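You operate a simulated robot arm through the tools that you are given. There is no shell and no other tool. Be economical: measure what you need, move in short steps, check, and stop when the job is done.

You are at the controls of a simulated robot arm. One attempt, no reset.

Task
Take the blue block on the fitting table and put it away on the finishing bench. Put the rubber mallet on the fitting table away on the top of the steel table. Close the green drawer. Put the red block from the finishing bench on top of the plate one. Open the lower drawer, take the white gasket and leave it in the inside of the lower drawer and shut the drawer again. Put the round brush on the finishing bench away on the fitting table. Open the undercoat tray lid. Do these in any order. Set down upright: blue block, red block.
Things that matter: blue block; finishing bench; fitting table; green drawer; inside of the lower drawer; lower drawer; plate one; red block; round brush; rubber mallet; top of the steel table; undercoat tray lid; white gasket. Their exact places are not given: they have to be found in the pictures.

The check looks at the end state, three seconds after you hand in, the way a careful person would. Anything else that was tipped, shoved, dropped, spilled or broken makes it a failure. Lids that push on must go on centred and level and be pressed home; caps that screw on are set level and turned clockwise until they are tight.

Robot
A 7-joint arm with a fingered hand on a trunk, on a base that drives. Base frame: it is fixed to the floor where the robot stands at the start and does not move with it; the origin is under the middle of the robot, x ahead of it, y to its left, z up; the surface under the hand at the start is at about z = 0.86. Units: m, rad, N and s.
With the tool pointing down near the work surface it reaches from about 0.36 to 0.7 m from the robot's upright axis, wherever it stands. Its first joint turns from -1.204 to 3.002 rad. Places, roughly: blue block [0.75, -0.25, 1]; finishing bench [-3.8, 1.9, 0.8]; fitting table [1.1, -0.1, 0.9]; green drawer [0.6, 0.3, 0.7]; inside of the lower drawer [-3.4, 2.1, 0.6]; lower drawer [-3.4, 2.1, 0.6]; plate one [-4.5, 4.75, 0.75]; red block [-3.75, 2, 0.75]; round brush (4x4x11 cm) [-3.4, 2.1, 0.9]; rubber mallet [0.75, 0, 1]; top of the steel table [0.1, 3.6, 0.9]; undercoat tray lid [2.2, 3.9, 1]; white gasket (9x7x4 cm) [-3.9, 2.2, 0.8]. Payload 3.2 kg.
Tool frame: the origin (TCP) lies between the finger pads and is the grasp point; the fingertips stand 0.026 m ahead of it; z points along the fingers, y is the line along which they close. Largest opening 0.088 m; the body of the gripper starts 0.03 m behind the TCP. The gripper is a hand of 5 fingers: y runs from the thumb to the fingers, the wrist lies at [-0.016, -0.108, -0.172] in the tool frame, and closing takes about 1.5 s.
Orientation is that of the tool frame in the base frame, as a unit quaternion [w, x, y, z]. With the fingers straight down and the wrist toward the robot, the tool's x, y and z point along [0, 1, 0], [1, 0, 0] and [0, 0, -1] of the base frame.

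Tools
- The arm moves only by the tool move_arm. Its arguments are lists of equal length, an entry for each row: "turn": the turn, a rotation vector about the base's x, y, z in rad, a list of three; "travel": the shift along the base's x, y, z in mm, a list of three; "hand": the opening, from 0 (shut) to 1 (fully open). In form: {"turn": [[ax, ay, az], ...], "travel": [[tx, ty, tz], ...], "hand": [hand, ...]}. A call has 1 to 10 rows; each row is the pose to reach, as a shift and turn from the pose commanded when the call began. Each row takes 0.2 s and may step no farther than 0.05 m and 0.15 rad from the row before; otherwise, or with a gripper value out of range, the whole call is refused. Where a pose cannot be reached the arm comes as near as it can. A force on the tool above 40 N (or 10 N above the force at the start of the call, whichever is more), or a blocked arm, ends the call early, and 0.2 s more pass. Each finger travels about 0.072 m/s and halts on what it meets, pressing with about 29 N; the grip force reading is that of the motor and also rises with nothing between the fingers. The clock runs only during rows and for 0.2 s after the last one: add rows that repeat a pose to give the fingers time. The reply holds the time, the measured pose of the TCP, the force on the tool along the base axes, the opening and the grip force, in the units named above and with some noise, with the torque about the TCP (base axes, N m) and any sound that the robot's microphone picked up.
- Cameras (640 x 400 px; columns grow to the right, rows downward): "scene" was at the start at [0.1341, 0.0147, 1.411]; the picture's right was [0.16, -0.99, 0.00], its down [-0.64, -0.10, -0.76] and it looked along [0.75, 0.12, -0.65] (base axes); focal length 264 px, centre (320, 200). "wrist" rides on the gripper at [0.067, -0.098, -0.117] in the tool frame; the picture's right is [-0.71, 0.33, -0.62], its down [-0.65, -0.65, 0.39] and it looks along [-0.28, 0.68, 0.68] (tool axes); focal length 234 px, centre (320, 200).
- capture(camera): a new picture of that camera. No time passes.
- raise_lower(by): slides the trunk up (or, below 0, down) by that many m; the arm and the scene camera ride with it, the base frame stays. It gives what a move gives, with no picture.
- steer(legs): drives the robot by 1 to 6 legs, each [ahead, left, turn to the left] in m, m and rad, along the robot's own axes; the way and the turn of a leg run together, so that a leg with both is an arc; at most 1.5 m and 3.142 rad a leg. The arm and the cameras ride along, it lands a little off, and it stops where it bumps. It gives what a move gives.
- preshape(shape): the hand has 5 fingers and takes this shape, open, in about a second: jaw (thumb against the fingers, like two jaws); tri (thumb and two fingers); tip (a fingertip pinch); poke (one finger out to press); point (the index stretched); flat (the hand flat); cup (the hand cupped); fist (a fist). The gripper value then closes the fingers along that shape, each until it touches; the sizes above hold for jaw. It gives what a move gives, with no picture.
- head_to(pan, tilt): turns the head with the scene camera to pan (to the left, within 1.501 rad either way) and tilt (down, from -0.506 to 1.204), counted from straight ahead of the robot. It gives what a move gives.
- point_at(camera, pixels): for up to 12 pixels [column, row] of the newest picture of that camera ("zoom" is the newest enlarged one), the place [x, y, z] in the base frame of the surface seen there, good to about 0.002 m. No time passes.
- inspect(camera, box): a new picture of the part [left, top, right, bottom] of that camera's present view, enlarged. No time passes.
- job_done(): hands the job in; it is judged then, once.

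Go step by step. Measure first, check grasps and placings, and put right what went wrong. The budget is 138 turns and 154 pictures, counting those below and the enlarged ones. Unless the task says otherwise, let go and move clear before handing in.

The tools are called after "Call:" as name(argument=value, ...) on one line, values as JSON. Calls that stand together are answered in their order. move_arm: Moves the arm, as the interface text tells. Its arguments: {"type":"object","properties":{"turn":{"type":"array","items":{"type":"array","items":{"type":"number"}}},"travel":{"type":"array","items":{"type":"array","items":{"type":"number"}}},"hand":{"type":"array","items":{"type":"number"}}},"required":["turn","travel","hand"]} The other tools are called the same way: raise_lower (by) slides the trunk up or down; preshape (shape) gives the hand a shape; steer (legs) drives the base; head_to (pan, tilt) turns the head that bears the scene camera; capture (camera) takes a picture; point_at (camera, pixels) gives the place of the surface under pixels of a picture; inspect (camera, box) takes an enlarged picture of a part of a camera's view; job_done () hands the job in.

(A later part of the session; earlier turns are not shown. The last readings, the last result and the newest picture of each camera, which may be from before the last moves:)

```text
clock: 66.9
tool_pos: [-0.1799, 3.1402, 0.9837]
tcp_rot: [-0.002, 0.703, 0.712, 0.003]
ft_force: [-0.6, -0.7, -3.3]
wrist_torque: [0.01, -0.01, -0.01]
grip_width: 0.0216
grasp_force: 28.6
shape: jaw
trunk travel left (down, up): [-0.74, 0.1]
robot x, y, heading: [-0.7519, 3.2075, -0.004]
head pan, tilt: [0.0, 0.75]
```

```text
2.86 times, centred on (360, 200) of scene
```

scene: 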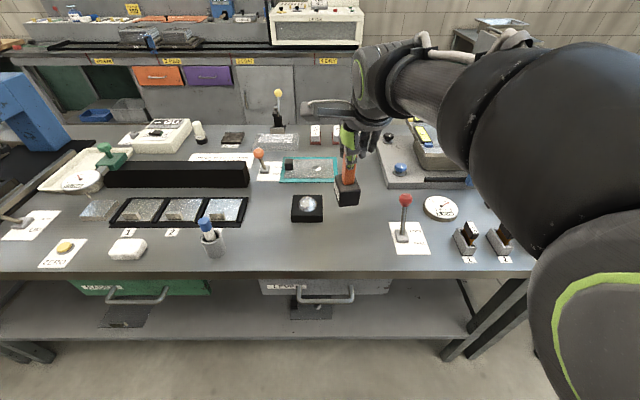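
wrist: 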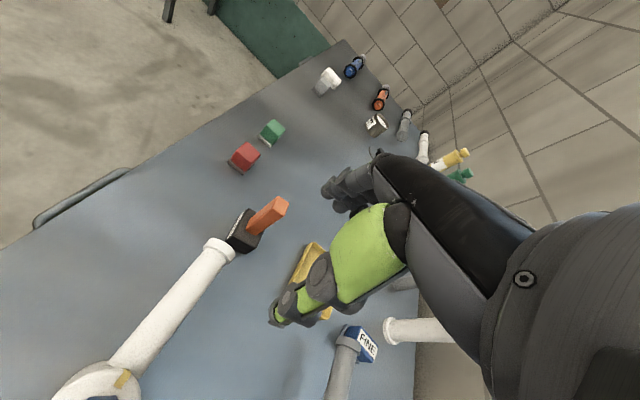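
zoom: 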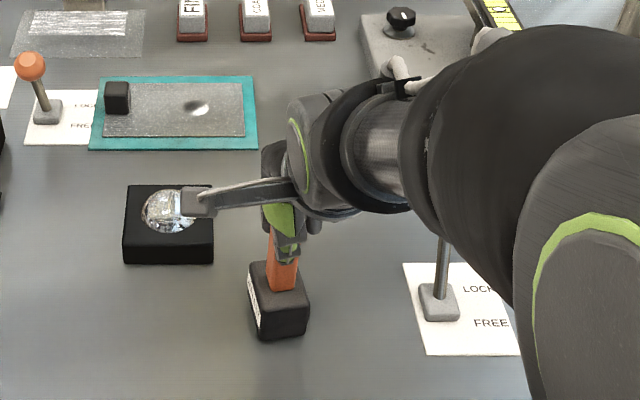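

Nearly down; easing on by small steps, then releasing and rising.

Call:
move_arm(turn=[[0, 0, 0], [0, 0, 0], [0, 0, 0]], travel=[[0, 0, -2], [0, 0, -3], [0, 0, -4]], hand=[0, 0, 0])

Call:
move_arm(turn=[[0, 0, 0], [0, 0, 0], [0, 0, 0], [0, 0, 0], [0, 0, 0], [0, 0, 0], [0, 0, 0], [0, 0, 0]], travel=[[0, 0, 0], [0, 0, 0], [0, 0, 0], [0, 0, 20], [0, 0, 50], [0, 0, 90], [0, 0, 130], [0, 0, 170]], hand=[0.3, 0.6, 0.65, 0.65, 0.65, 0.65, 0.8, 1])

Call:
capture(camera="scene")

```text
clock: 67.7
tool_pos: [-0.1812, 3.1415, 0.9798]
tcp_rot: [-0.003, 0.703, 0.712, 0.003]
ft_force: [-1.2, -0.7, -3.1]
wrist_torque: [-0.03, 0.06, -0.05]
grip_width: 0.022
grasp_force: 29.4
shape: jaw
trunk travel left (down, up): [-0.74, 0.1]
robot x, y, heading: [-0.7532, 3.2101, -0.007]
head pan, tilt: [0.0, 0.75]
```

```text
clock: 69.5
tool_pos: [-0.1831, 3.14, 1.1502]
tcp_rot: [-0.003, 0.703, 0.712, 0.004]
ft_force: [-0.8, -0.1, 0.3]
wrist_torque: [0.0, 0.04, -0.01]
grip_width: 0.088
grasp_force: 0.2
shape: jaw
trunk travel left (down, up): [-0.74, 0.1]
robot x, y, heading: [-0.7542, 3.2046, -0.007]
head pan, tilt: [0.0, 0.75]
```

```text
120 pictures are left
```

scene: 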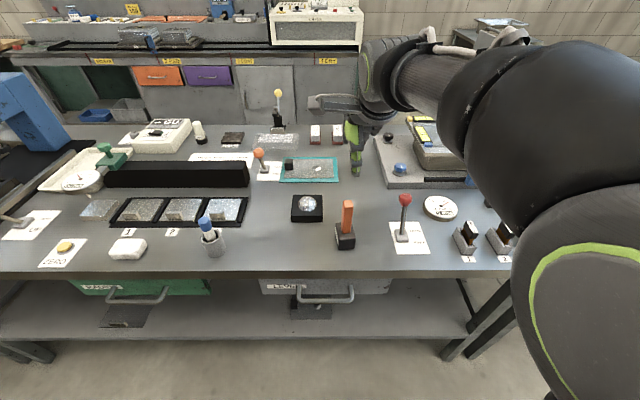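

The mallet stands upright on the steel table. Now the undercoat tray lid: zooming toward the far counter and measuring the aisle.

Call:
head_to(pan=0.25, tilt=0.3)

Call:
capture(camera="scene")

Call:
inspect(camera="scene", box=[100, 80, 460, 280])

Call:
point_at(camera="zoom", pixels=[[100, 130], [200, 130], [340, 110], [330, 135], [460, 110], [400, 270], [150, 290], [60, 260], [300, 150], [230, 110]])

```text
clock: 70.4
tool_pos: [-0.1821, 3.1401, 1.1499]
tcp_rot: [-0.002, 0.702, 0.712, 0.003]
ft_force: [0.1, 0.6, -0.1]
wrist_torque: [0.01, 0.01, 0.01]
grip_width: 0.0879
grasp_force: 0.1
shape: jaw
trunk travel left (down, up): [-0.74, 0.1]
robot x, y, heading: [-0.7522, 3.2091, -0.012]
head pan, tilt: [0.25, 0.3]
```

```text
119 pictures are left
```

scene: 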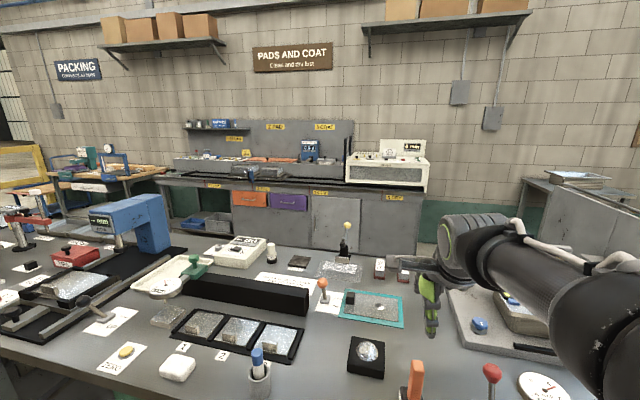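

```text
1.78 times, centred on (280, 180) of scene
```

zoom: 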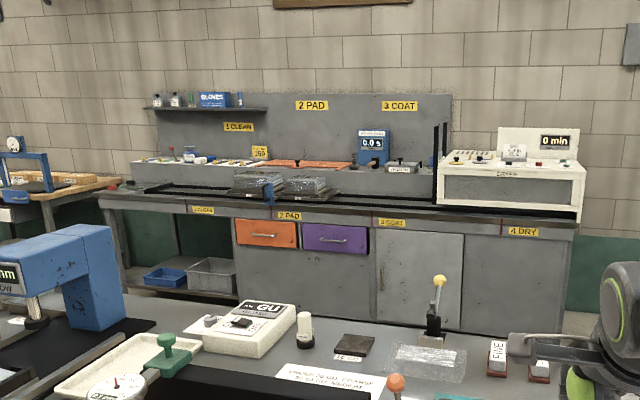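

```text
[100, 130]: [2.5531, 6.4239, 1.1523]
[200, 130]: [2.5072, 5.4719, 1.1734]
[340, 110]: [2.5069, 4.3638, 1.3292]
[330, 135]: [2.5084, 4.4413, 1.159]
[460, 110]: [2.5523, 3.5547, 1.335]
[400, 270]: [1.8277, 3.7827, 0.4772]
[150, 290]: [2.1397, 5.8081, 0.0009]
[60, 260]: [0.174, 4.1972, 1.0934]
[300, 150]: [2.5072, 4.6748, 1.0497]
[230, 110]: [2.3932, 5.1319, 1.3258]
```

The tray candidate is the small metal box with a black knob at zoom (400,165). Zooming on it and measuring the aisle edge.

Call:
inspect(camera="scene", box=[230, 130, 430, 220])

Call:
point_at(camera="zoom", pixels=[[300, 132], [312, 105], [285, 135], [320, 370], [330, 385], [100, 345], [310, 180], [440, 240], [390, 140], [150, 170]])

```text
3.20 times, centred on (330, 175) of scene
```

zoom: 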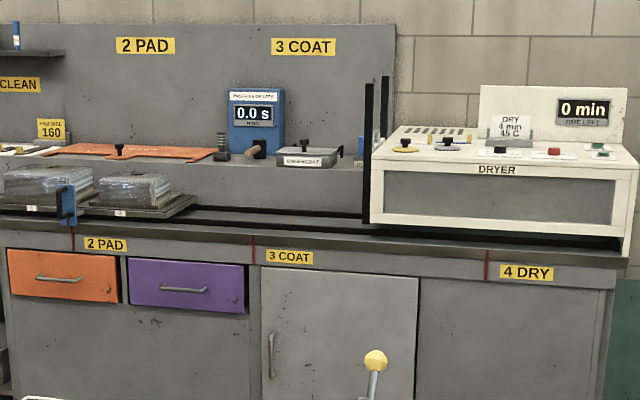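

```text
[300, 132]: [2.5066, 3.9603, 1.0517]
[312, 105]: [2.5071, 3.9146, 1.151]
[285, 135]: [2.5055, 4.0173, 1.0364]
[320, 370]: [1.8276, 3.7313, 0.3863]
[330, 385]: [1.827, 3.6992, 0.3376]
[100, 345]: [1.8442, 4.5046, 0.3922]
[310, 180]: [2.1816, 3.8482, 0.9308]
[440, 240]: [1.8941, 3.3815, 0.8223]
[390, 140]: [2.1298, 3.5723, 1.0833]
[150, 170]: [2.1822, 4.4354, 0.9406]
```

The undercoat tray sits on the raised shelf at about (2.3, 3.9). I'll retract the arm a little and drive around via the south aisle.

Call:
move_arm(turn=[[0, 0, 0], [0, 0, 0], [0, 0, 0]], travel=[[-40, 20, 0], [-80, 30, 0], [-110, 40, 20]], hand=[1, 1, 1])

Call:
steer(legs=[[-0.25, 0, 0.01], [0, -1.4, 0], [0, -0.55, 0], [1.1, 0, 0], [1.1, 0, 0]])

Call:
head_to(pan=1.0, tilt=0.4)

Call:
capture(camera="scene")

```text
clock: 71.2
tool_pos: [-0.2946, 3.1802, 1.1708]
tcp_rot: [-0.001, 0.703, 0.712, 0.005]
ft_force: [0.3, 0.8, 0.2]
wrist_torque: [-0.01, -0.01, 0.0]
grip_width: 0.0879
grasp_force: 0.2
shape: jaw
trunk travel left (down, up): [-0.74, 0.1]
robot x, y, heading: [-0.758, 3.2101, -0.005]
head pan, tilt: [0.25, 0.3]
```

```text
clock: 92.9
tool_pos: [1.656, 1.2382, 1.1705]
tcp_rot: [-0.003, 0.698, 0.716, 0.004]
ft_force: [-0.1, -0.3, 0.3]
wrist_torque: [0.0, 0.04, 0.02]
grip_width: 0.0882
grasp_force: 0.0
shape: jaw
trunk travel left (down, up): [-0.74, 0.1]
robot x, y, heading: [1.1948, 1.2618, 0.008]
head pan, tilt: [0.25, 0.3]
```

```text
clock: 94.0
tool_pos: [1.6569, 1.2381, 1.1708]
tcp_rot: [-0.002, 0.698, 0.716, 0.004]
ft_force: [-0.5, 0.0, 0.1]
wrist_torque: [-0.01, -0.01, -0.02]
grip_width: 0.0877
grasp_force: 0.0
shape: jaw
trunk travel left (down, up): [-0.74, 0.1]
robot x, y, heading: [1.1912, 1.2595, 0.007]
head pan, tilt: [1.0, 0.4]
```

```text
116 pictures are left
```

scene: 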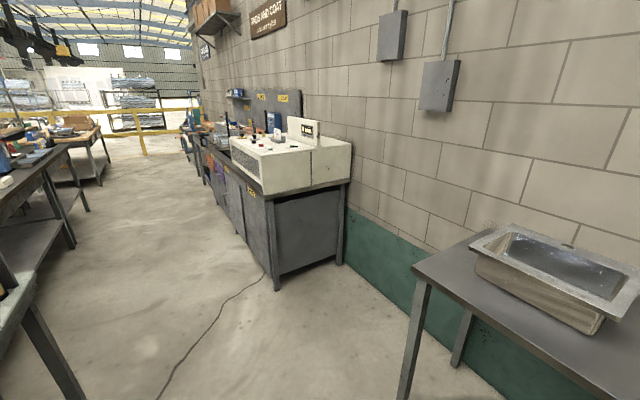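

Aisle is clear. Driving up to y≈3.9.

Call:
steer(legs=[[0, 1.35, 0], [0, 1.28, 0]])

Call:
head_to(pan=0.1, tilt=0.45)

Call:
capture(camera="scene")

Call:
inspect(camera="scene", box=[220, 100, 460, 250])

```text
clock: 106.7
tool_pos: [1.6409, 3.8543, 1.1702]
tcp_rot: [-0.003, 0.702, 0.713, 0.004]
ft_force: [0.0, -1.2, 0.0]
wrist_torque: [0.05, 0.01, 0.02]
grip_width: 0.0878
grasp_force: 0.1
shape: jaw
trunk travel left (down, up): [-0.74, 0.1]
robot x, y, heading: [1.1783, 3.8786, -0.003]
head pan, tilt: [1.0, 0.4]
```

```text
clock: 107.9
tool_pos: [1.641, 3.8545, 1.1713]
tcp_rot: [-0.002, 0.702, 0.712, 0.004]
ft_force: [0.8, -0.2, -1.0]
wrist_torque: [0.03, -0.01, 0.02]
grip_width: 0.0879
grasp_force: 0.1
shape: jaw
trunk travel left (down, up): [-0.74, 0.1]
robot x, y, heading: [1.1799, 3.884, -0.002]
head pan, tilt: [0.099, 0.45]
```

```text
115 pictures are left
```

scene: 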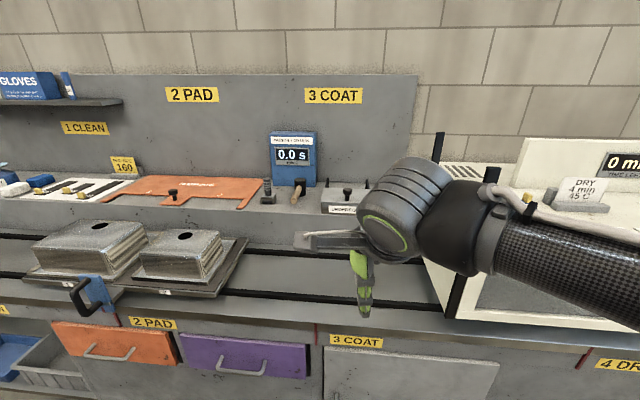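

```text
2.67 times, centred on (340, 175) of scene
```

zoom: 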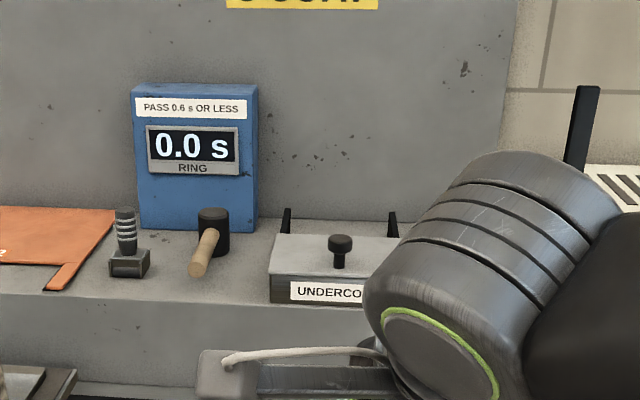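

Tray "UNDERCOAT" with a knobbed lid and two black posts behind it. I'll come closer and shift right so the arm doesn't hide it.

Call:
steer(legs=[[0, -0.15, 0], [0.22, 0, 0]])

Call:
head_to(pan=0.2, tilt=0.5)

Call:
capture(camera="scene")

Call:
inspect(camera="scene", box=[240, 110, 440, 250])

```text
clock: 110.6
tool_pos: [1.8576, 3.703, 1.1715]
tcp_rot: [-0.002, 0.702, 0.713, 0.004]
ft_force: [-0.5, 0.0, -0.2]
wrist_torque: [0.02, -0.01, 0.01]
grip_width: 0.0878
grasp_force: 0.0
shape: jaw
trunk travel left (down, up): [-0.74, 0.1]
robot x, y, heading: [1.4007, 3.7311, 0.0]
head pan, tilt: [0.099, 0.45]
```

```text
clock: 111.2
tool_pos: [1.8581, 3.7029, 1.1704]
tcp_rot: [-0.002, 0.702, 0.712, 0.004]
ft_force: [-0.9, 0.7, -0.2]
wrist_torque: [-0.01, 0.0, -0.04]
grip_width: 0.0878
grasp_force: 0.1
shape: jaw
trunk travel left (down, up): [-0.74, 0.1]
robot x, y, heading: [1.395, 3.7286, -0.001]
head pan, tilt: [0.201, 0.499]
```

```text
113 pictures are left
```

scene: 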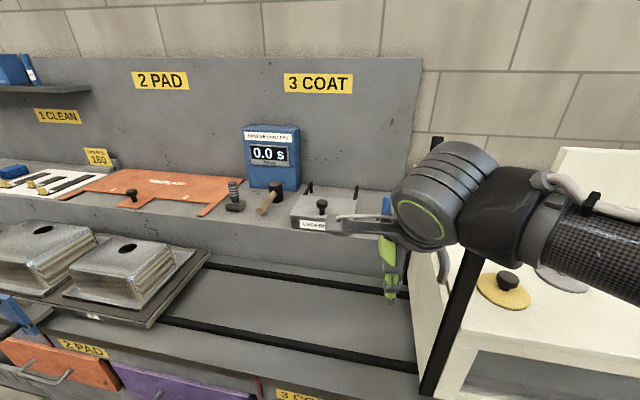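

```text
2.86 times, centred on (340, 180) of scene
```

zoom: 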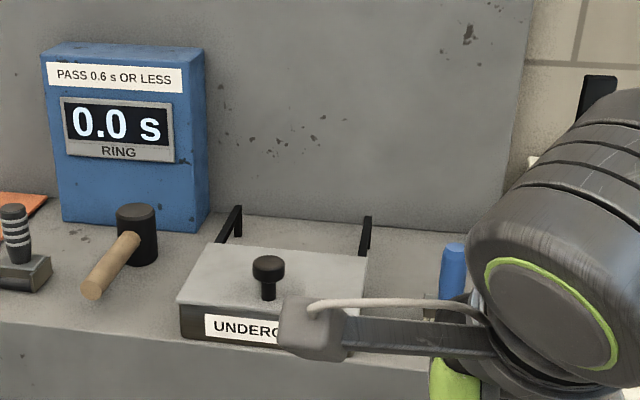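

The lid appears hinged at the back, with posts to rest against. Measuring lid corners, knob and posts.

Call:
point_at(camera="zoom", pixels=[[268, 263], [267, 290], [178, 303], [215, 247], [365, 262], [190, 325], [222, 235], [238, 208], [365, 240], [369, 218], [230, 280], [330, 265]])

Call:
capture(camera="wrist")

```text
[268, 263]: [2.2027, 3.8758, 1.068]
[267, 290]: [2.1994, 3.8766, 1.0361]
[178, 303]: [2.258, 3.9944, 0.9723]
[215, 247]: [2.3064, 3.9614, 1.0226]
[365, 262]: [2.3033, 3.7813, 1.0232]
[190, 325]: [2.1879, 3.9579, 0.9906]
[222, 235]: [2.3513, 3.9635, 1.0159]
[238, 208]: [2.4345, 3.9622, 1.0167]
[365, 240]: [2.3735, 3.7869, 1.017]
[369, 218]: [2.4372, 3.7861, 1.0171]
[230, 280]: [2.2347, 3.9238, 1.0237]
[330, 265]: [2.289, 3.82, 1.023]
```

```text
111 pictures are left
```

wrist: 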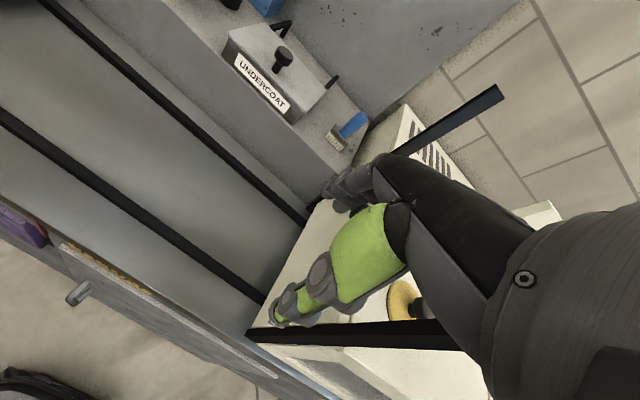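

Rails at z≈1.017 run back from the lid (x 2.31–2.435), so the lid (x≈2.19–2.306, top z 1.023) slides back; the knob is at (2.203, 3.876, top 1.07). I'll move closer, close the hand, tilt it forward 45°, and push the knob in +x.

Call:
steer(legs=[[0, 0.12, 0], [0.1, 0, 0]])

Call:
move_arm(turn=[[0, -0.13, 0], [0, -0.26, 0], [0, -0.39, 0], [0, -0.52, 0], [0, -0.65, 0], [0, -0.78, 0], [0, -0.78, 0]], travel=[[0, 0, 0], [0, 0, 10], [0, 0, 20], [0, 0, 20], [20, 0, 20], [50, 0, 20], [90, 0, 10]], hand=[0.7, 0.4, 0, 0, 0, 0, 0])

Call:
capture(camera="scene")

```text
clock: 113.2
tool_pos: [1.959, 3.8238, 1.1719]
tcp_rot: [-0.003, 0.701, 0.713, 0.004]
ft_force: [0.4, 1.0, -0.2]
wrist_torque: [0.01, 0.0, -0.04]
grip_width: 0.0879
grasp_force: 0.0
shape: jaw
trunk travel left (down, up): [-0.74, 0.1]
robot x, y, heading: [1.4986, 3.8478, 0.001]
head pan, tilt: [0.201, 0.499]
```

```text
clock: 114.8
tool_pos: [2.0498, 3.8231, 1.1803]
tcp_rot: [0.268, 0.648, 0.66, 0.269]
ft_force: [-0.1, -0.5, -0.1]
wrist_torque: [0.02, 0.03, -0.01]
grip_width: 0.0
grasp_force: 28.7
shape: jaw
trunk travel left (down, up): [-0.74, 0.1]
robot x, y, heading: [1.4997, 3.8472, 0.001]
head pan, tilt: [0.201, 0.499]
```

```text
110 pictures are left
```

scene: 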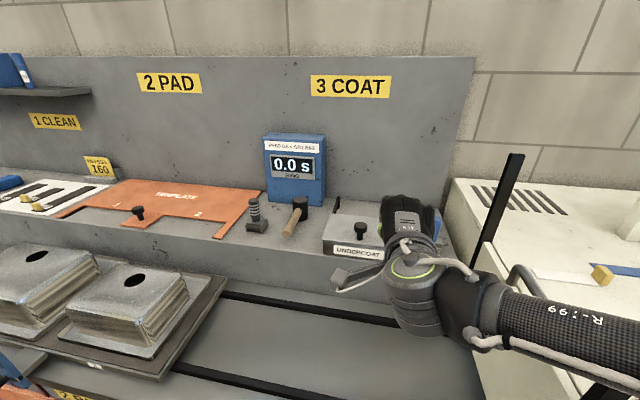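

Tilted fine. Moving to in front of the knob: (2.13, 3.876, 1.062).

Call:
move_arm(turn=[[0, 0, 0], [0, 0, 0], [0, 0, 0], [0, 0, 0]], travel=[[20, 30, -30], [50, 53, -60], [65, 53, -90], [75, 53, -116]], hand=[0, 0, 0, 0])

Call:
inspect(camera="scene", box=[240, 150, 480, 300])

Call:
capture(camera="wrist")

```text
clock: 115.8
tool_pos: [2.124, 3.8755, 1.0645]
tcp_rot: [0.268, 0.647, 0.66, 0.271]
ft_force: [-0.3, -0.4, -0.6]
wrist_torque: [0.01, 0.01, -0.01]
grip_width: 0.0
grasp_force: 29.1
shape: jaw
trunk travel left (down, up): [-0.74, 0.1]
robot x, y, heading: [1.501, 3.8505, -0.004]
head pan, tilt: [0.201, 0.499]
```

```text
2.67 times, centred on (360, 225) of scene
```

zoom: 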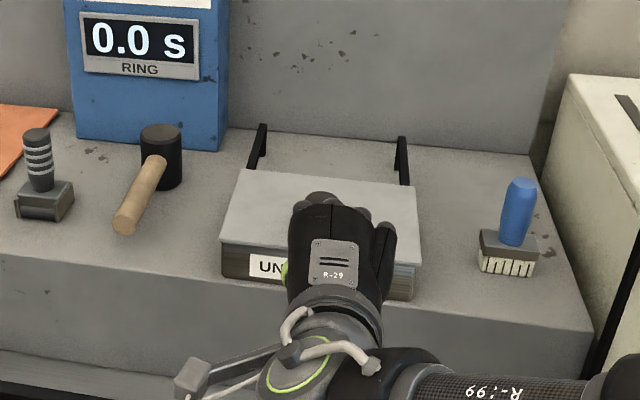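

```text
108 pictures are left
```

wrist: 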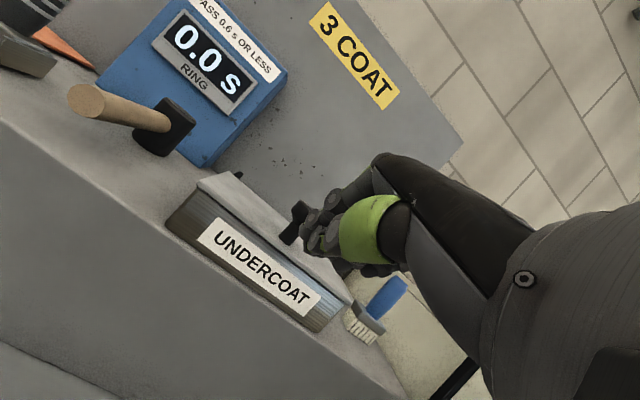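

The fingertips are right in front of the knob (wrist view 298,220). Pushing in +x gently.

Call:
move_arm(turn=[[0, 0, 0], [0, 0, 0], [0, 0, 0], [0, 0, 0], [0, 0, 0], [0, 0, 0]], travel=[[15, 0, 0], [30, 0, 0], [45, 0, 0], [60, 0, 0], [75, 0, 0], [85, 0, 0]], hand=[0, 0, 0, 0, 0, 0])

Call:
inspect(camera="scene", box=[240, 150, 480, 300])

Call:
capture(camera="wrist")

```text
clock: 117.2
tool_pos: [2.209, 3.8752, 1.0643]
tcp_rot: [0.268, 0.648, 0.659, 0.27]
ft_force: [0.4, 0.3, 0.3]
wrist_torque: [0.03, 0.03, 0.0]
grip_width: 0.0
grasp_force: 28.7
shape: jaw
trunk travel left (down, up): [-0.74, 0.1]
robot x, y, heading: [1.5003, 3.8502, -0.003]
head pan, tilt: [0.201, 0.499]
```

```text
2.67 times, centred on (360, 225) of scene
```

zoom: 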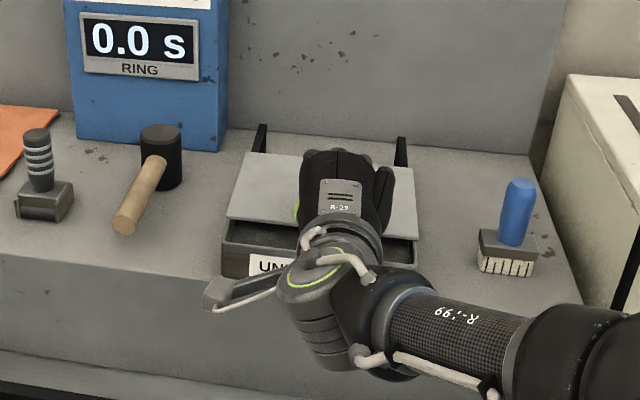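

```text
106 pictures are left
```

wrist: 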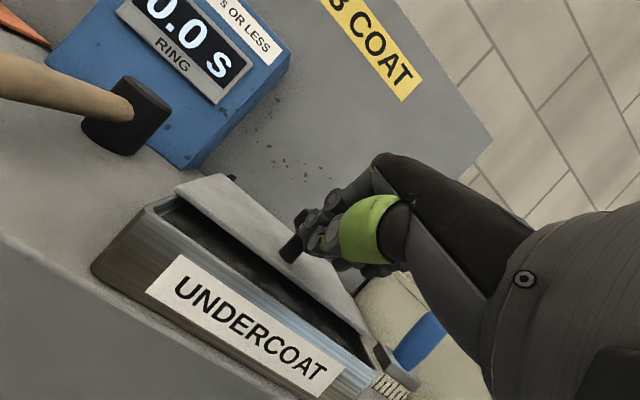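

The lid slides back. Continuing to the stop.

Call:
move_arm(turn=[[0, 0, 0], [0, 0, 0], [0, 0, 0], [0, 0, 0], [0, 0, 0], [0, 0, 0]], travel=[[15, 0, 0], [30, 0, 0], [45, 0, 0], [60, 0, 0], [70, 0, 0], [80, 0, 0]], hand=[0, 0, 0, 0, 0, 0])

Call:
capture(camera="scene")

Call:
inspect(camera="scene", box=[240, 150, 480, 300])

Call:
capture(camera="wrist")

```text
clock: 118.6
tool_pos: [2.2885, 3.8756, 1.0645]
tcp_rot: [0.268, 0.647, 0.661, 0.271]
ft_force: [-0.8, -0.4, 0.4]
wrist_torque: [0.0, 0.0, -0.02]
grip_width: 0.0001
grasp_force: 29.0
shape: jaw
trunk travel left (down, up): [-0.74, 0.1]
robot x, y, heading: [1.4998, 3.8493, 0.002]
head pan, tilt: [0.201, 0.499]
```

```text
105 pictures are left
```

scene: 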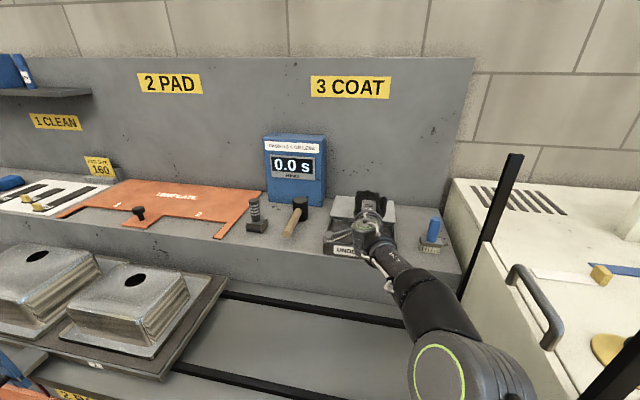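

```text
2.67 times, centred on (360, 225) of scene
```

zoom: 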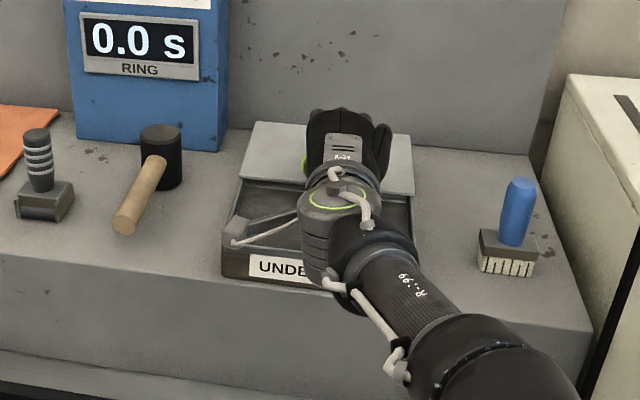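

```text
103 pictures are left
```

wrist: 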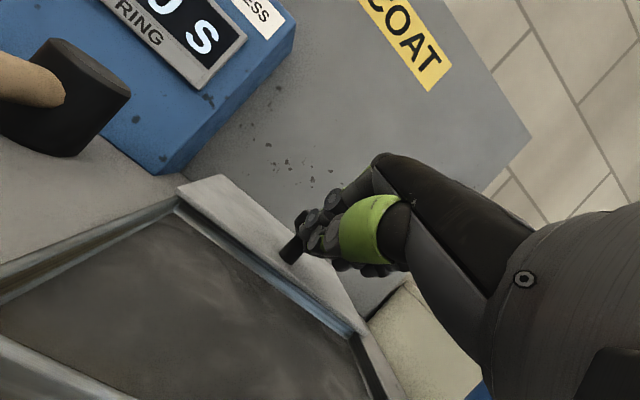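

Nearly fully open; pushing a bit more for the end stop, then backing off.

Call:
move_arm(turn=[[0, 0, 0], [0, 0, 0], [0, 0, 0]], travel=[[8, 0, 0], [16, 0, 0], [22, 0, 0]], hand=[0, 0, 0])

Call:
move_arm(turn=[[0, 0, 0], [0, 0, 0], [0, 0, 0], [0, 0, 0], [0, 0, 0], [0, 0, 0]], travel=[[-20, 0, 10], [-50, 0, 40], [-90, 0, 70], [-140, 0, 90], [-180, -20, 110], [-220, -40, 130]], hand=[0, 0, 0, 0, 0, 0])

Call:
inspect(camera="scene", box=[240, 150, 480, 300])

```text
clock: 119.4
tool_pos: [2.2953, 3.871, 1.0639]
tcp_rot: [0.268, 0.647, 0.66, 0.271]
ft_force: [-2.2, 1.4, -0.3]
wrist_torque: [0.01, 0.03, 0.04]
grip_width: 0.0
grasp_force: 28.7
shape: jaw
out of reach, approached as far as the arm can: row 1, 2, 3
trunk travel left (down, up): [-0.74, 0.1]
robot x, y, heading: [1.4958, 3.8514, 0.001]
head pan, tilt: [0.201, 0.499]
```

```text
refused: row 4 steps farther than a row can; nothing moved
```

```text
2.67 times, centred on (360, 225) of scene
```

zoom: 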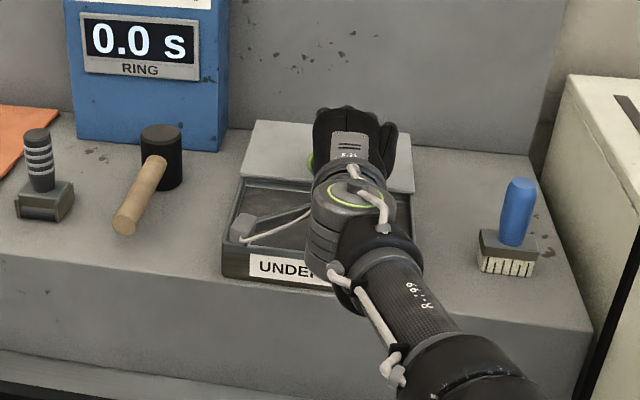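

The arm is at its reach limit. Measuring lid edges to see how far open it is.

Call:
point_at(camera="zoom", pixels=[[245, 172], [250, 178], [258, 125], [300, 125], [265, 150], [235, 215], [405, 190], [412, 160], [425, 170], [245, 240]])

```text
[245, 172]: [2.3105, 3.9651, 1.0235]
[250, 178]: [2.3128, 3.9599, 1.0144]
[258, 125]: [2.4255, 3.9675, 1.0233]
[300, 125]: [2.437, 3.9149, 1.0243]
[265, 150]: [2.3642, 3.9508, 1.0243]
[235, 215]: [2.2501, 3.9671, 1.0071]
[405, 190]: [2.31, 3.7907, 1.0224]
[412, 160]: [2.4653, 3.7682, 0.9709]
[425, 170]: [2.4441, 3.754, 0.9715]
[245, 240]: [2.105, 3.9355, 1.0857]
```

The lid now spans x 2.31–2.437, exactly over the rails and wholly off the tray: open. Backing off and untilting.

Call:
move_arm(turn=[[0, 0, 0], [0, 0, 0], [0, 0, 0], [0, 0, 0], [0, 0, 0], [0, 0.13, 0], [0, 0.26, 0], [0, 0.39, 0], [0, 0.52, 0], [0, 0.65, 0]], travel=[[-20, 0, 10], [-50, 0, 30], [-80, 0, 60], [-115, 0, 80], [-150, -10, 100], [-190, -20, 110], [-230, -30, 110], [-270, -35, 110], [-310, -35, 110], [-330, -35, 110]], hand=[0, 0, 0, 0, 0, 0.5, 1, 1, 1, 1])

Call:
capture(camera="scene")

```text
clock: 121.6
tool_pos: [1.9657, 3.8353, 1.1744]
tcp_rot: [0.044, 0.7, 0.711, 0.05]
ft_force: [0.1, 0.3, -0.6]
wrist_torque: [-0.04, -0.02, -0.02]
grip_width: 0.0877
grasp_force: 0.1
shape: jaw
trunk travel left (down, up): [-0.74, 0.1]
robot x, y, heading: [1.4984, 3.847, -0.001]
head pan, tilt: [0.201, 0.499]
```

```text
101 pictures are left
```

scene: 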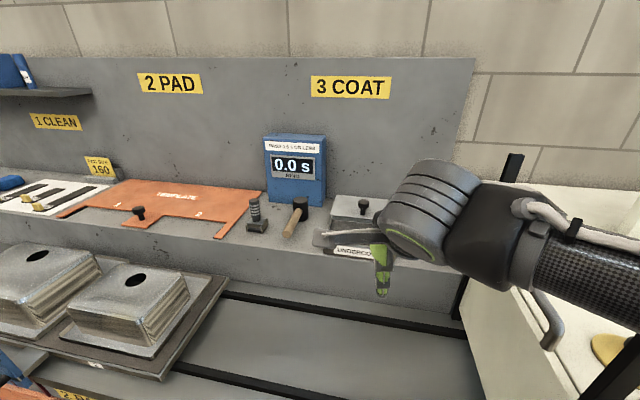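

Lid stays open. Driving back to the fitting table for the blue block.

Call:
move_arm(turn=[[0, 0.12, 0]], travel=[[-5, -5, 0]], hand=[1])

Call:
steer(legs=[[-0.3, 0, 0], [0, -1.35, 0], [0, -1.25, 0], [-1.18, 0, 0], [0, -1.4, 0]])

Call:
head_to(pan=0.1, tilt=0.75)

Call:
capture(camera="scene")

```text
clock: 122.0
tool_pos: [1.9617, 3.8296, 1.1733]
tcp_rot: [0.0, 0.702, 0.712, 0.006]
ft_force: [0.2, 0.5, 0.1]
wrist_torque: [0.01, 0.01, -0.04]
grip_width: 0.0876
grasp_force: 0.0
shape: jaw
trunk travel left (down, up): [-0.74, 0.1]
robot x, y, heading: [1.4983, 3.8458, -0.002]
head pan, tilt: [0.201, 0.499]
```

```text
clock: 148.4
tool_pos: [0.5117, -0.1477, 1.1753]
tcp_rot: [0.004, 0.698, 0.716, 0.006]
ft_force: [0.1, 0.5, -0.2]
wrist_torque: [-0.02, 0.0, 0.0]
grip_width: 0.0877
grasp_force: 0.0
shape: jaw
trunk travel left (down, up): [-0.74, 0.1]
robot x, y, heading: [0.0476, -0.1417, 0.013]
head pan, tilt: [0.201, 0.499]
```

```text
clock: 149.1
tool_pos: [0.5117, -0.1465, 1.1747]
tcp_rot: [0.003, 0.698, 0.716, 0.006]
ft_force: [-0.3, -0.2, -0.2]
wrist_torque: [0.01, -0.03, -0.01]
grip_width: 0.0881
grasp_force: 0.1
shape: jaw
trunk travel left (down, up): [-0.74, 0.1]
robot x, y, heading: [0.0477, -0.1397, 0.007]
head pan, tilt: [0.099, 0.75]
```

```text
100 pictures are left
```

scene: 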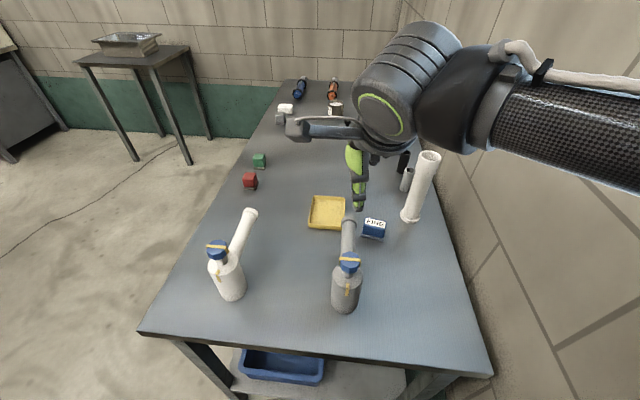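

Blue block at (374,228) right beside the gray spout (348,225). Zooming to measure.

Call:
inspect(camera="scene", box=[320, 190, 420, 270])

Call:
point_at(camera="zoom", pixels=[[290, 185], [420, 195], [350, 220], [280, 275], [415, 285], [345, 300], [285, 310], [405, 315], [340, 325], [185, 180], [185, 250], [220, 190]])

Call:
capture(camera="wrist")

```text
5.00 times, centred on (370, 230) of scene
```

zoom: 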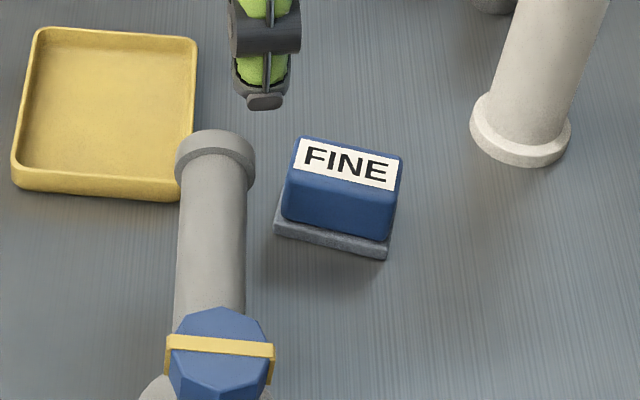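

```text
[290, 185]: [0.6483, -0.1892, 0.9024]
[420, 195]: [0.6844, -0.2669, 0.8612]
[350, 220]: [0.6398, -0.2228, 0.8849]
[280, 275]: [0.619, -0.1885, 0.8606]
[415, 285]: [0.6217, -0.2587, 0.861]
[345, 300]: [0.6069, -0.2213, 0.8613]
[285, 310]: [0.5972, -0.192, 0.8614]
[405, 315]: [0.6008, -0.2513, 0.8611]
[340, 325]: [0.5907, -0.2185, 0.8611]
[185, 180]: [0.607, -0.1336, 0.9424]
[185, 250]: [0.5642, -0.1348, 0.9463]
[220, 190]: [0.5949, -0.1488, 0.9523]
```

```text
98 pictures are left
```

wrist: 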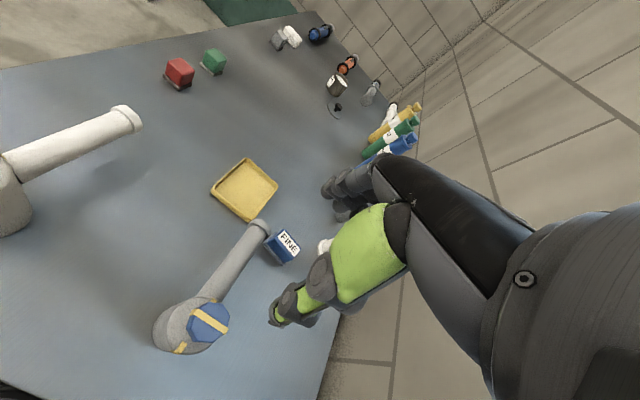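

Call:
point_at(camera="zoom", pixels=[[303, 142], [398, 158], [394, 184], [295, 168], [290, 215], [388, 238], [278, 226], [384, 252], [300, 235], [399, 205]])

```text
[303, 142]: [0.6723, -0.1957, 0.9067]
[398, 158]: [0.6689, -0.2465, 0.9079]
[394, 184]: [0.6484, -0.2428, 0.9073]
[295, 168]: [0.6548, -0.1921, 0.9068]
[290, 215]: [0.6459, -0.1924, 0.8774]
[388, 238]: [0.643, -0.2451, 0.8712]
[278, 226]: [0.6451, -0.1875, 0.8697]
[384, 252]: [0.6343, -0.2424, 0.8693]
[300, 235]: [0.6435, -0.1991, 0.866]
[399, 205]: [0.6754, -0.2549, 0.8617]
```

Block: centre ≈(0.661, -0.22), long axis along y (~0.055), 0.03 wide, top z 0.908, base pad below. I'll go above it, aligned by a -0.085 yaw.

Call:
move_arm(turn=[[0, 0, -0.03], [0, 0, -0.06], [0, 0, -0.085], [0, 0, -0.085], [0, 0, -0.085]], travel=[[40, -20, 0], [80, -45, 0], [120, -65, -20], [149, -74.5, -60], [149, -74.5, -105]], hand=[1, 1, 1, 1, 1])

Call:
inspect(camera="scene", box=[310, 150, 450, 270])

Call:
inspect(camera="wrist", box=[180, 120, 420, 330])

```text
refused: row 4 steps farther than a row can; nothing moved
```

```text
3.33 times, centred on (380, 210) of scene
```

zoom: 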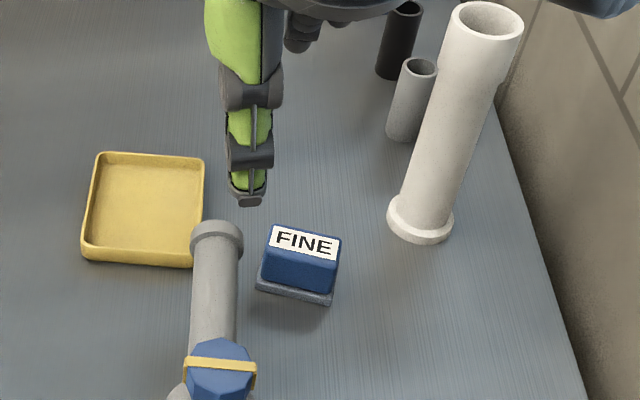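

```text
1.90 times, centred on (300, 225) of wrist
```

zoom: 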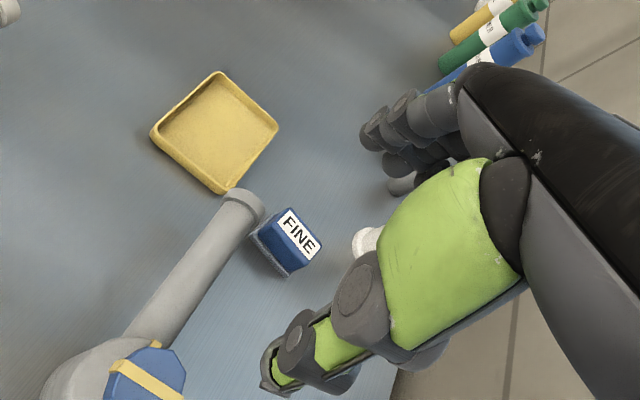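

A row was too long; also there's a white pipe standing to the right of the block. Measuring it and moving in smaller rows.

Call:
point_at(camera="scene", pixels=[[402, 216], [410, 220], [408, 205], [428, 156], [348, 262], [418, 190]])

Call:
move_arm(turn=[[0, 0, -0.03], [0, 0, -0.06], [0, 0, -0.085], [0, 0, -0.085], [0, 0, -0.085]], travel=[[40, -20, 0], [80, -45, 0], [120, -65, -10], [149, -74.5, -40], [149, -74.5, -85]], hand=[1, 1, 1, 1, 1])

Call:
inspect(camera="scene", box=[310, 150, 450, 270])

Call:
inspect(camera="wrist", box=[180, 120, 420, 330])

```text
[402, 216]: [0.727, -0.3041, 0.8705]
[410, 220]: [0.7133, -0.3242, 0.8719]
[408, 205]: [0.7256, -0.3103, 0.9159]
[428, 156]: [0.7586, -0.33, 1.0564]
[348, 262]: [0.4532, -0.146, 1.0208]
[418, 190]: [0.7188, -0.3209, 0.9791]
```

```text
clock: 150.3
tool_pos: [0.6623, -0.2293, 1.0886]
tcp_rot: [0.002, 0.728, 0.686, 0.008]
ft_force: [0.5, -0.5, -0.7]
wrist_torque: [-0.01, -0.03, 0.02]
grip_width: 0.0879
grasp_force: 0.1
shape: jaw
trunk travel left (down, up): [-0.74, 0.1]
robot x, y, heading: [0.0447, -0.1377, 0.009]
head pan, tilt: [0.099, 0.75]
```

```text
3.33 times, centred on (380, 210) of scene
```

zoom: 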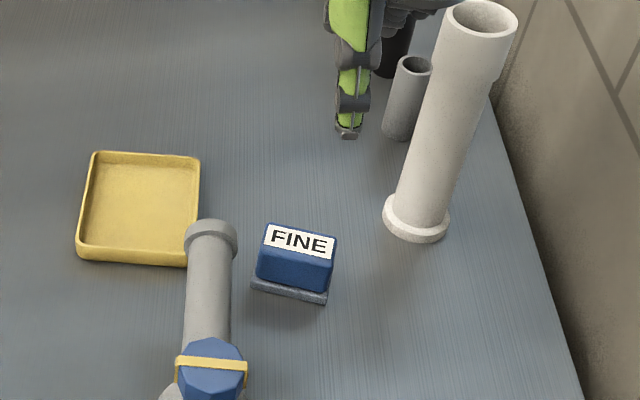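

```text
1.90 times, centred on (300, 225) of wrist
```

zoom: 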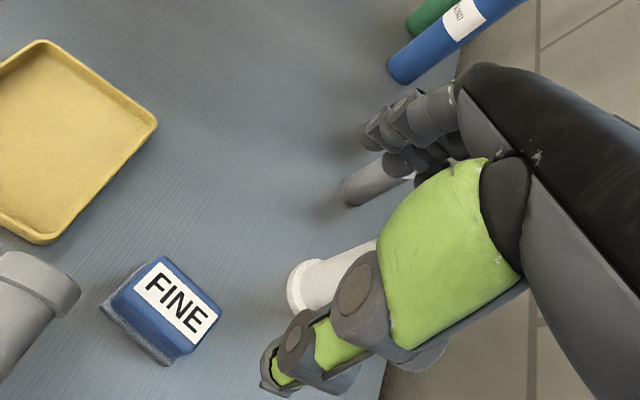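

Pipe face is at y≈-0.304 and the spout at y≈-0.149; the hand at y≈-0.228 is centred between them. Descending to 0.95 and checking.

Call:
move_arm(turn=[[0, 0, 0], [0, 0, 0], [0, 0, 0]], travel=[[0, 2, -45], [0, 3, -90], [-1, 3, -130]], hand=[1, 1, 1])

Call:
inspect(camera="scene", box=[310, 150, 450, 270])

Call:
capture(camera="wrist")

```text
clock: 151.1
tool_pos: [0.6619, -0.2245, 0.9587]
tcp_rot: [0.002, 0.728, 0.686, 0.008]
ft_force: [-0.1, 0.3, 0.5]
wrist_torque: [0.01, 0.0, -0.01]
grip_width: 0.0878
grasp_force: 0.0
shape: jaw
trunk travel left (down, up): [-0.74, 0.1]
robot x, y, heading: [0.0517, -0.1366, 0.01]
head pan, tilt: [0.099, 0.75]
```

```text
3.33 times, centred on (380, 210) of scene
```

zoom: 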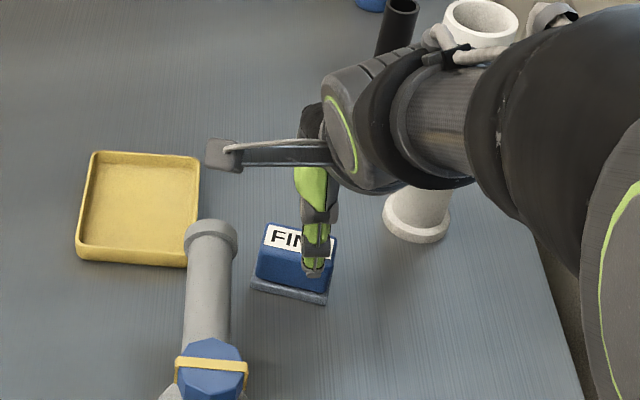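

```text
92 pictures are left
```

wrist: 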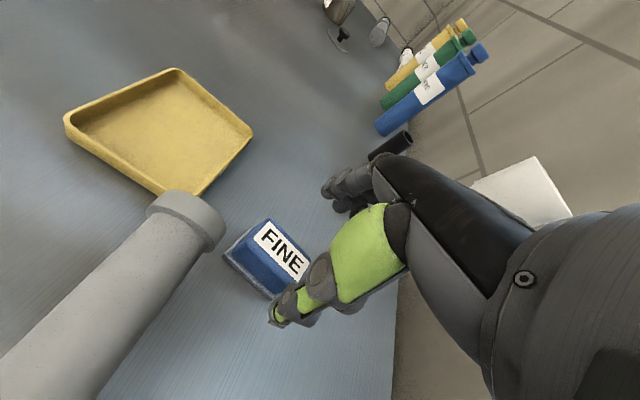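

The thumb is in front of the block's middle and nothing touches. Descending the rest and closing.

Call:
move_arm(turn=[[0, 0, 0], [0, 0, 0], [0, 0, 0], [0, 0, 0], [0, 0, 0], [0, 0, 0], [0, 0, 0], [0, 0, 0], [0, 0, 0]], travel=[[0, 0, -30], [0, 0, -55], [0, 0, -65], [0, 0, -65], [0, 0, -65], [0, 0, -65], [0, 0, -65], [0, 0, -65], [0, 0, -65]], hand=[1, 1, 1, 0.6, 0.3, 0, 0, 0, 0])

Call:
move_arm(turn=[[0, 0, 0], [0, 0, 0], [0, 0, 0], [0, 0, 0], [0, 0, 0], [0, 0, 0], [0, 0, 0], [0, 0, 0]], travel=[[0, 0, 0], [0, 0, 30], [0, 0, 70], [0, 0, 110], [0, 0, 150], [0, 0, 190], [0, 0, 230], [-40, 0, 250]], hand=[0, 0, 0, 0, 0, 0, 0, 0])

Call:
capture(camera="scene")

Call:
capture(camera="wrist")

```text
clock: 153.1
tool_pos: [0.661, -0.2265, 0.8934]
tcp_rot: [0.002, 0.728, 0.685, 0.008]
ft_force: [-0.5, 0.2, -0.1]
wrist_torque: [0.0, 0.03, 0.01]
grip_width: 0.0314
grasp_force: 28.7
shape: jaw
trunk travel left (down, up): [-0.74, 0.1]
robot x, y, heading: [0.0513, -0.1367, 0.008]
head pan, tilt: [0.099, 0.75]
```

```text
clock: 154.9
tool_pos: [0.617, -0.2249, 1.1461]
tcp_rot: [0.003, 0.727, 0.686, 0.009]
ft_force: [-0.9, 0.7, -0.2]
wrist_torque: [-0.02, -0.01, -0.02]
grip_width: 0.0316
grasp_force: 29.1
shape: jaw
trunk travel left (down, up): [-0.74, 0.1]
robot x, y, heading: [0.0478, -0.1391, 0.012]
head pan, tilt: [0.099, 0.75]
```

```text
91 pictures are left
```

scene: 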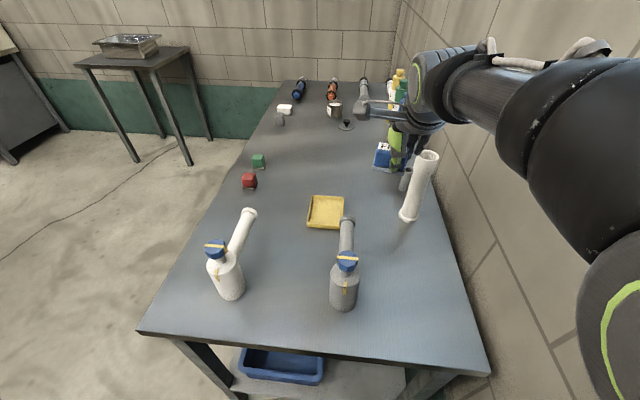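

```text
90 pictures are left
```

wrist: 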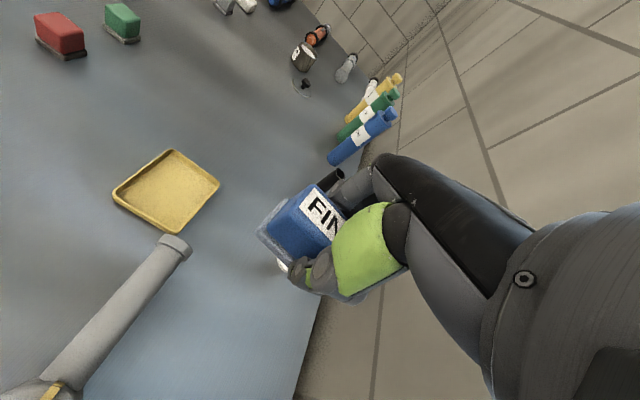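

The block is held level. Driving to the middle aisle and turning around to see the finishing bench.

Call:
steer(legs=[[0, 1.35, 0], [-0.75, 0, 0], [0, 0, 3.1]])

Call:
head_to(pan=0, tilt=0.35)

Call:
capture(camera="scene")

Call:
inspect(camera="scene", box=[160, 60, 480, 260])

```text
clock: 172.5
tool_pos: [-1.2774, 1.3269, 1.1443]
tcp_rot: [-0.008, -0.66, 0.751, 0.002]
ft_force: [-0.7, -0.3, -1.3]
wrist_torque: [0.01, 0.04, -0.03]
grip_width: 0.0305
grasp_force: 28.9
shape: jaw
trunk travel left (down, up): [-0.74, 0.1]
robot x, y, heading: [-0.7162, 1.1997, 3.081]
head pan, tilt: [0.099, 0.75]
```

```text
clock: 173.4
tool_pos: [-1.2781, 1.3262, 1.1438]
tcp_rot: [-0.006, -0.66, 0.752, 0.002]
ft_force: [-0.2, -0.1, -0.3]
wrist_torque: [0.02, -0.02, -0.03]
grip_width: 0.0307
grasp_force: 28.9
shape: jaw
trunk travel left (down, up): [-0.74, 0.1]
robot x, y, heading: [-0.7145, 1.2011, 3.078]
head pan, tilt: [0.0, 0.351]
```

```text
89 pictures are left
```

scene: 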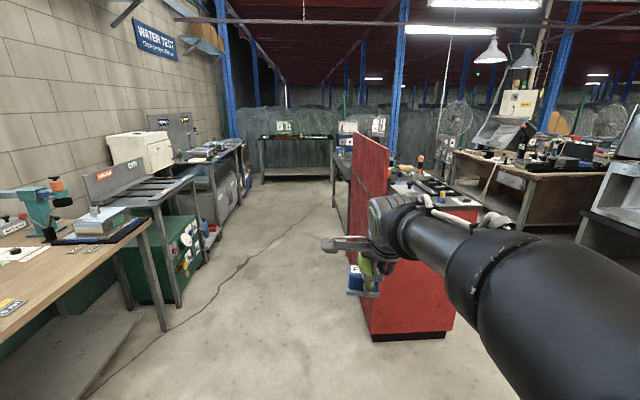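

```text
2.00 times, centred on (320, 160) of scene
```

zoom: 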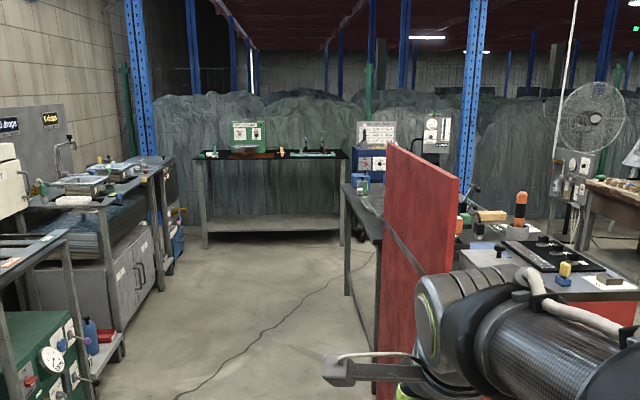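

Now facing -x. Measuring the red cabinet, the bench behind it, and the surroundings.

Call:
point_at(camera="zoom", pixels=[[400, 220], [450, 220], [365, 210], [375, 260], [350, 250], [510, 260], [540, 240], [280, 155], [150, 260], [115, 205], [360, 290], [600, 195]])

Call:
point_at(camera="scene", pixels=[[375, 335], [445, 335], [340, 230], [165, 325], [530, 175], [500, 160]])

```text
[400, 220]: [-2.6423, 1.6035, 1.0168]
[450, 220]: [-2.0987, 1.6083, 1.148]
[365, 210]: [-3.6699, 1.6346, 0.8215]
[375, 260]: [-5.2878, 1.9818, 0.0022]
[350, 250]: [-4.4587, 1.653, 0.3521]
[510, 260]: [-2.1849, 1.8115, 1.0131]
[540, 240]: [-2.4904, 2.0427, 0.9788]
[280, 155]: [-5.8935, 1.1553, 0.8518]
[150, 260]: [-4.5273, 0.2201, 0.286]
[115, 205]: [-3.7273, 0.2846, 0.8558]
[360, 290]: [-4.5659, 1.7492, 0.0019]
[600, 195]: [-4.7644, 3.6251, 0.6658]
```

```text
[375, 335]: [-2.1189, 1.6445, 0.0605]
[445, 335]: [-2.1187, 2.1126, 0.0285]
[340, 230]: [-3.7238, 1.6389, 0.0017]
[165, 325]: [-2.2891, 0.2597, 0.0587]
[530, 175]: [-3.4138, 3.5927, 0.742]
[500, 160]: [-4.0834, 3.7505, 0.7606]
```

The finishing bench lies along y≥1.63 beyond the red cabinet. Driving down the aisle at y≈0.95 to look at it.

Call:
steer(legs=[[0, 0, 0.06], [0, 0.22, 0], [1.4, 0, 0], [1.3, 0, 0]])

Call:
head_to(pan=-1.2, tilt=0.5)

Call:
capture(camera="scene")

```text
clock: 188.3
tool_pos: [-3.9879, 1.0353, 1.1428]
tcp_rot: [-0.007, -0.687, 0.727, 0.002]
ft_force: [0.7, 0.0, -0.7]
wrist_torque: [-0.02, 0.0, -0.02]
grip_width: 0.0304
grasp_force: 28.8
shape: jaw
trunk travel left (down, up): [-0.74, 0.1]
robot x, y, heading: [-3.4181, 0.9527, -3.131]
head pan, tilt: [0.0, 0.351]
```

```text
clock: 189.7
tool_pos: [-3.9894, 1.0364, 1.1435]
tcp_rot: [-0.008, -0.687, 0.726, 0.001]
ft_force: [-0.4, 0.2, -0.3]
wrist_torque: [0.04, 0.02, -0.02]
grip_width: 0.0307
grasp_force: 29.0
shape: jaw
trunk travel left (down, up): [-0.74, 0.1]
robot x, y, heading: [-3.4154, 0.95, -3.122]
head pan, tilt: [-1.201, 0.499]
```

```text
87 pictures are left
```

scene: 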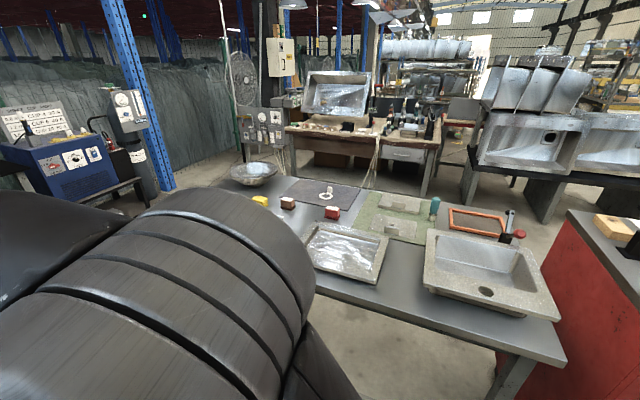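

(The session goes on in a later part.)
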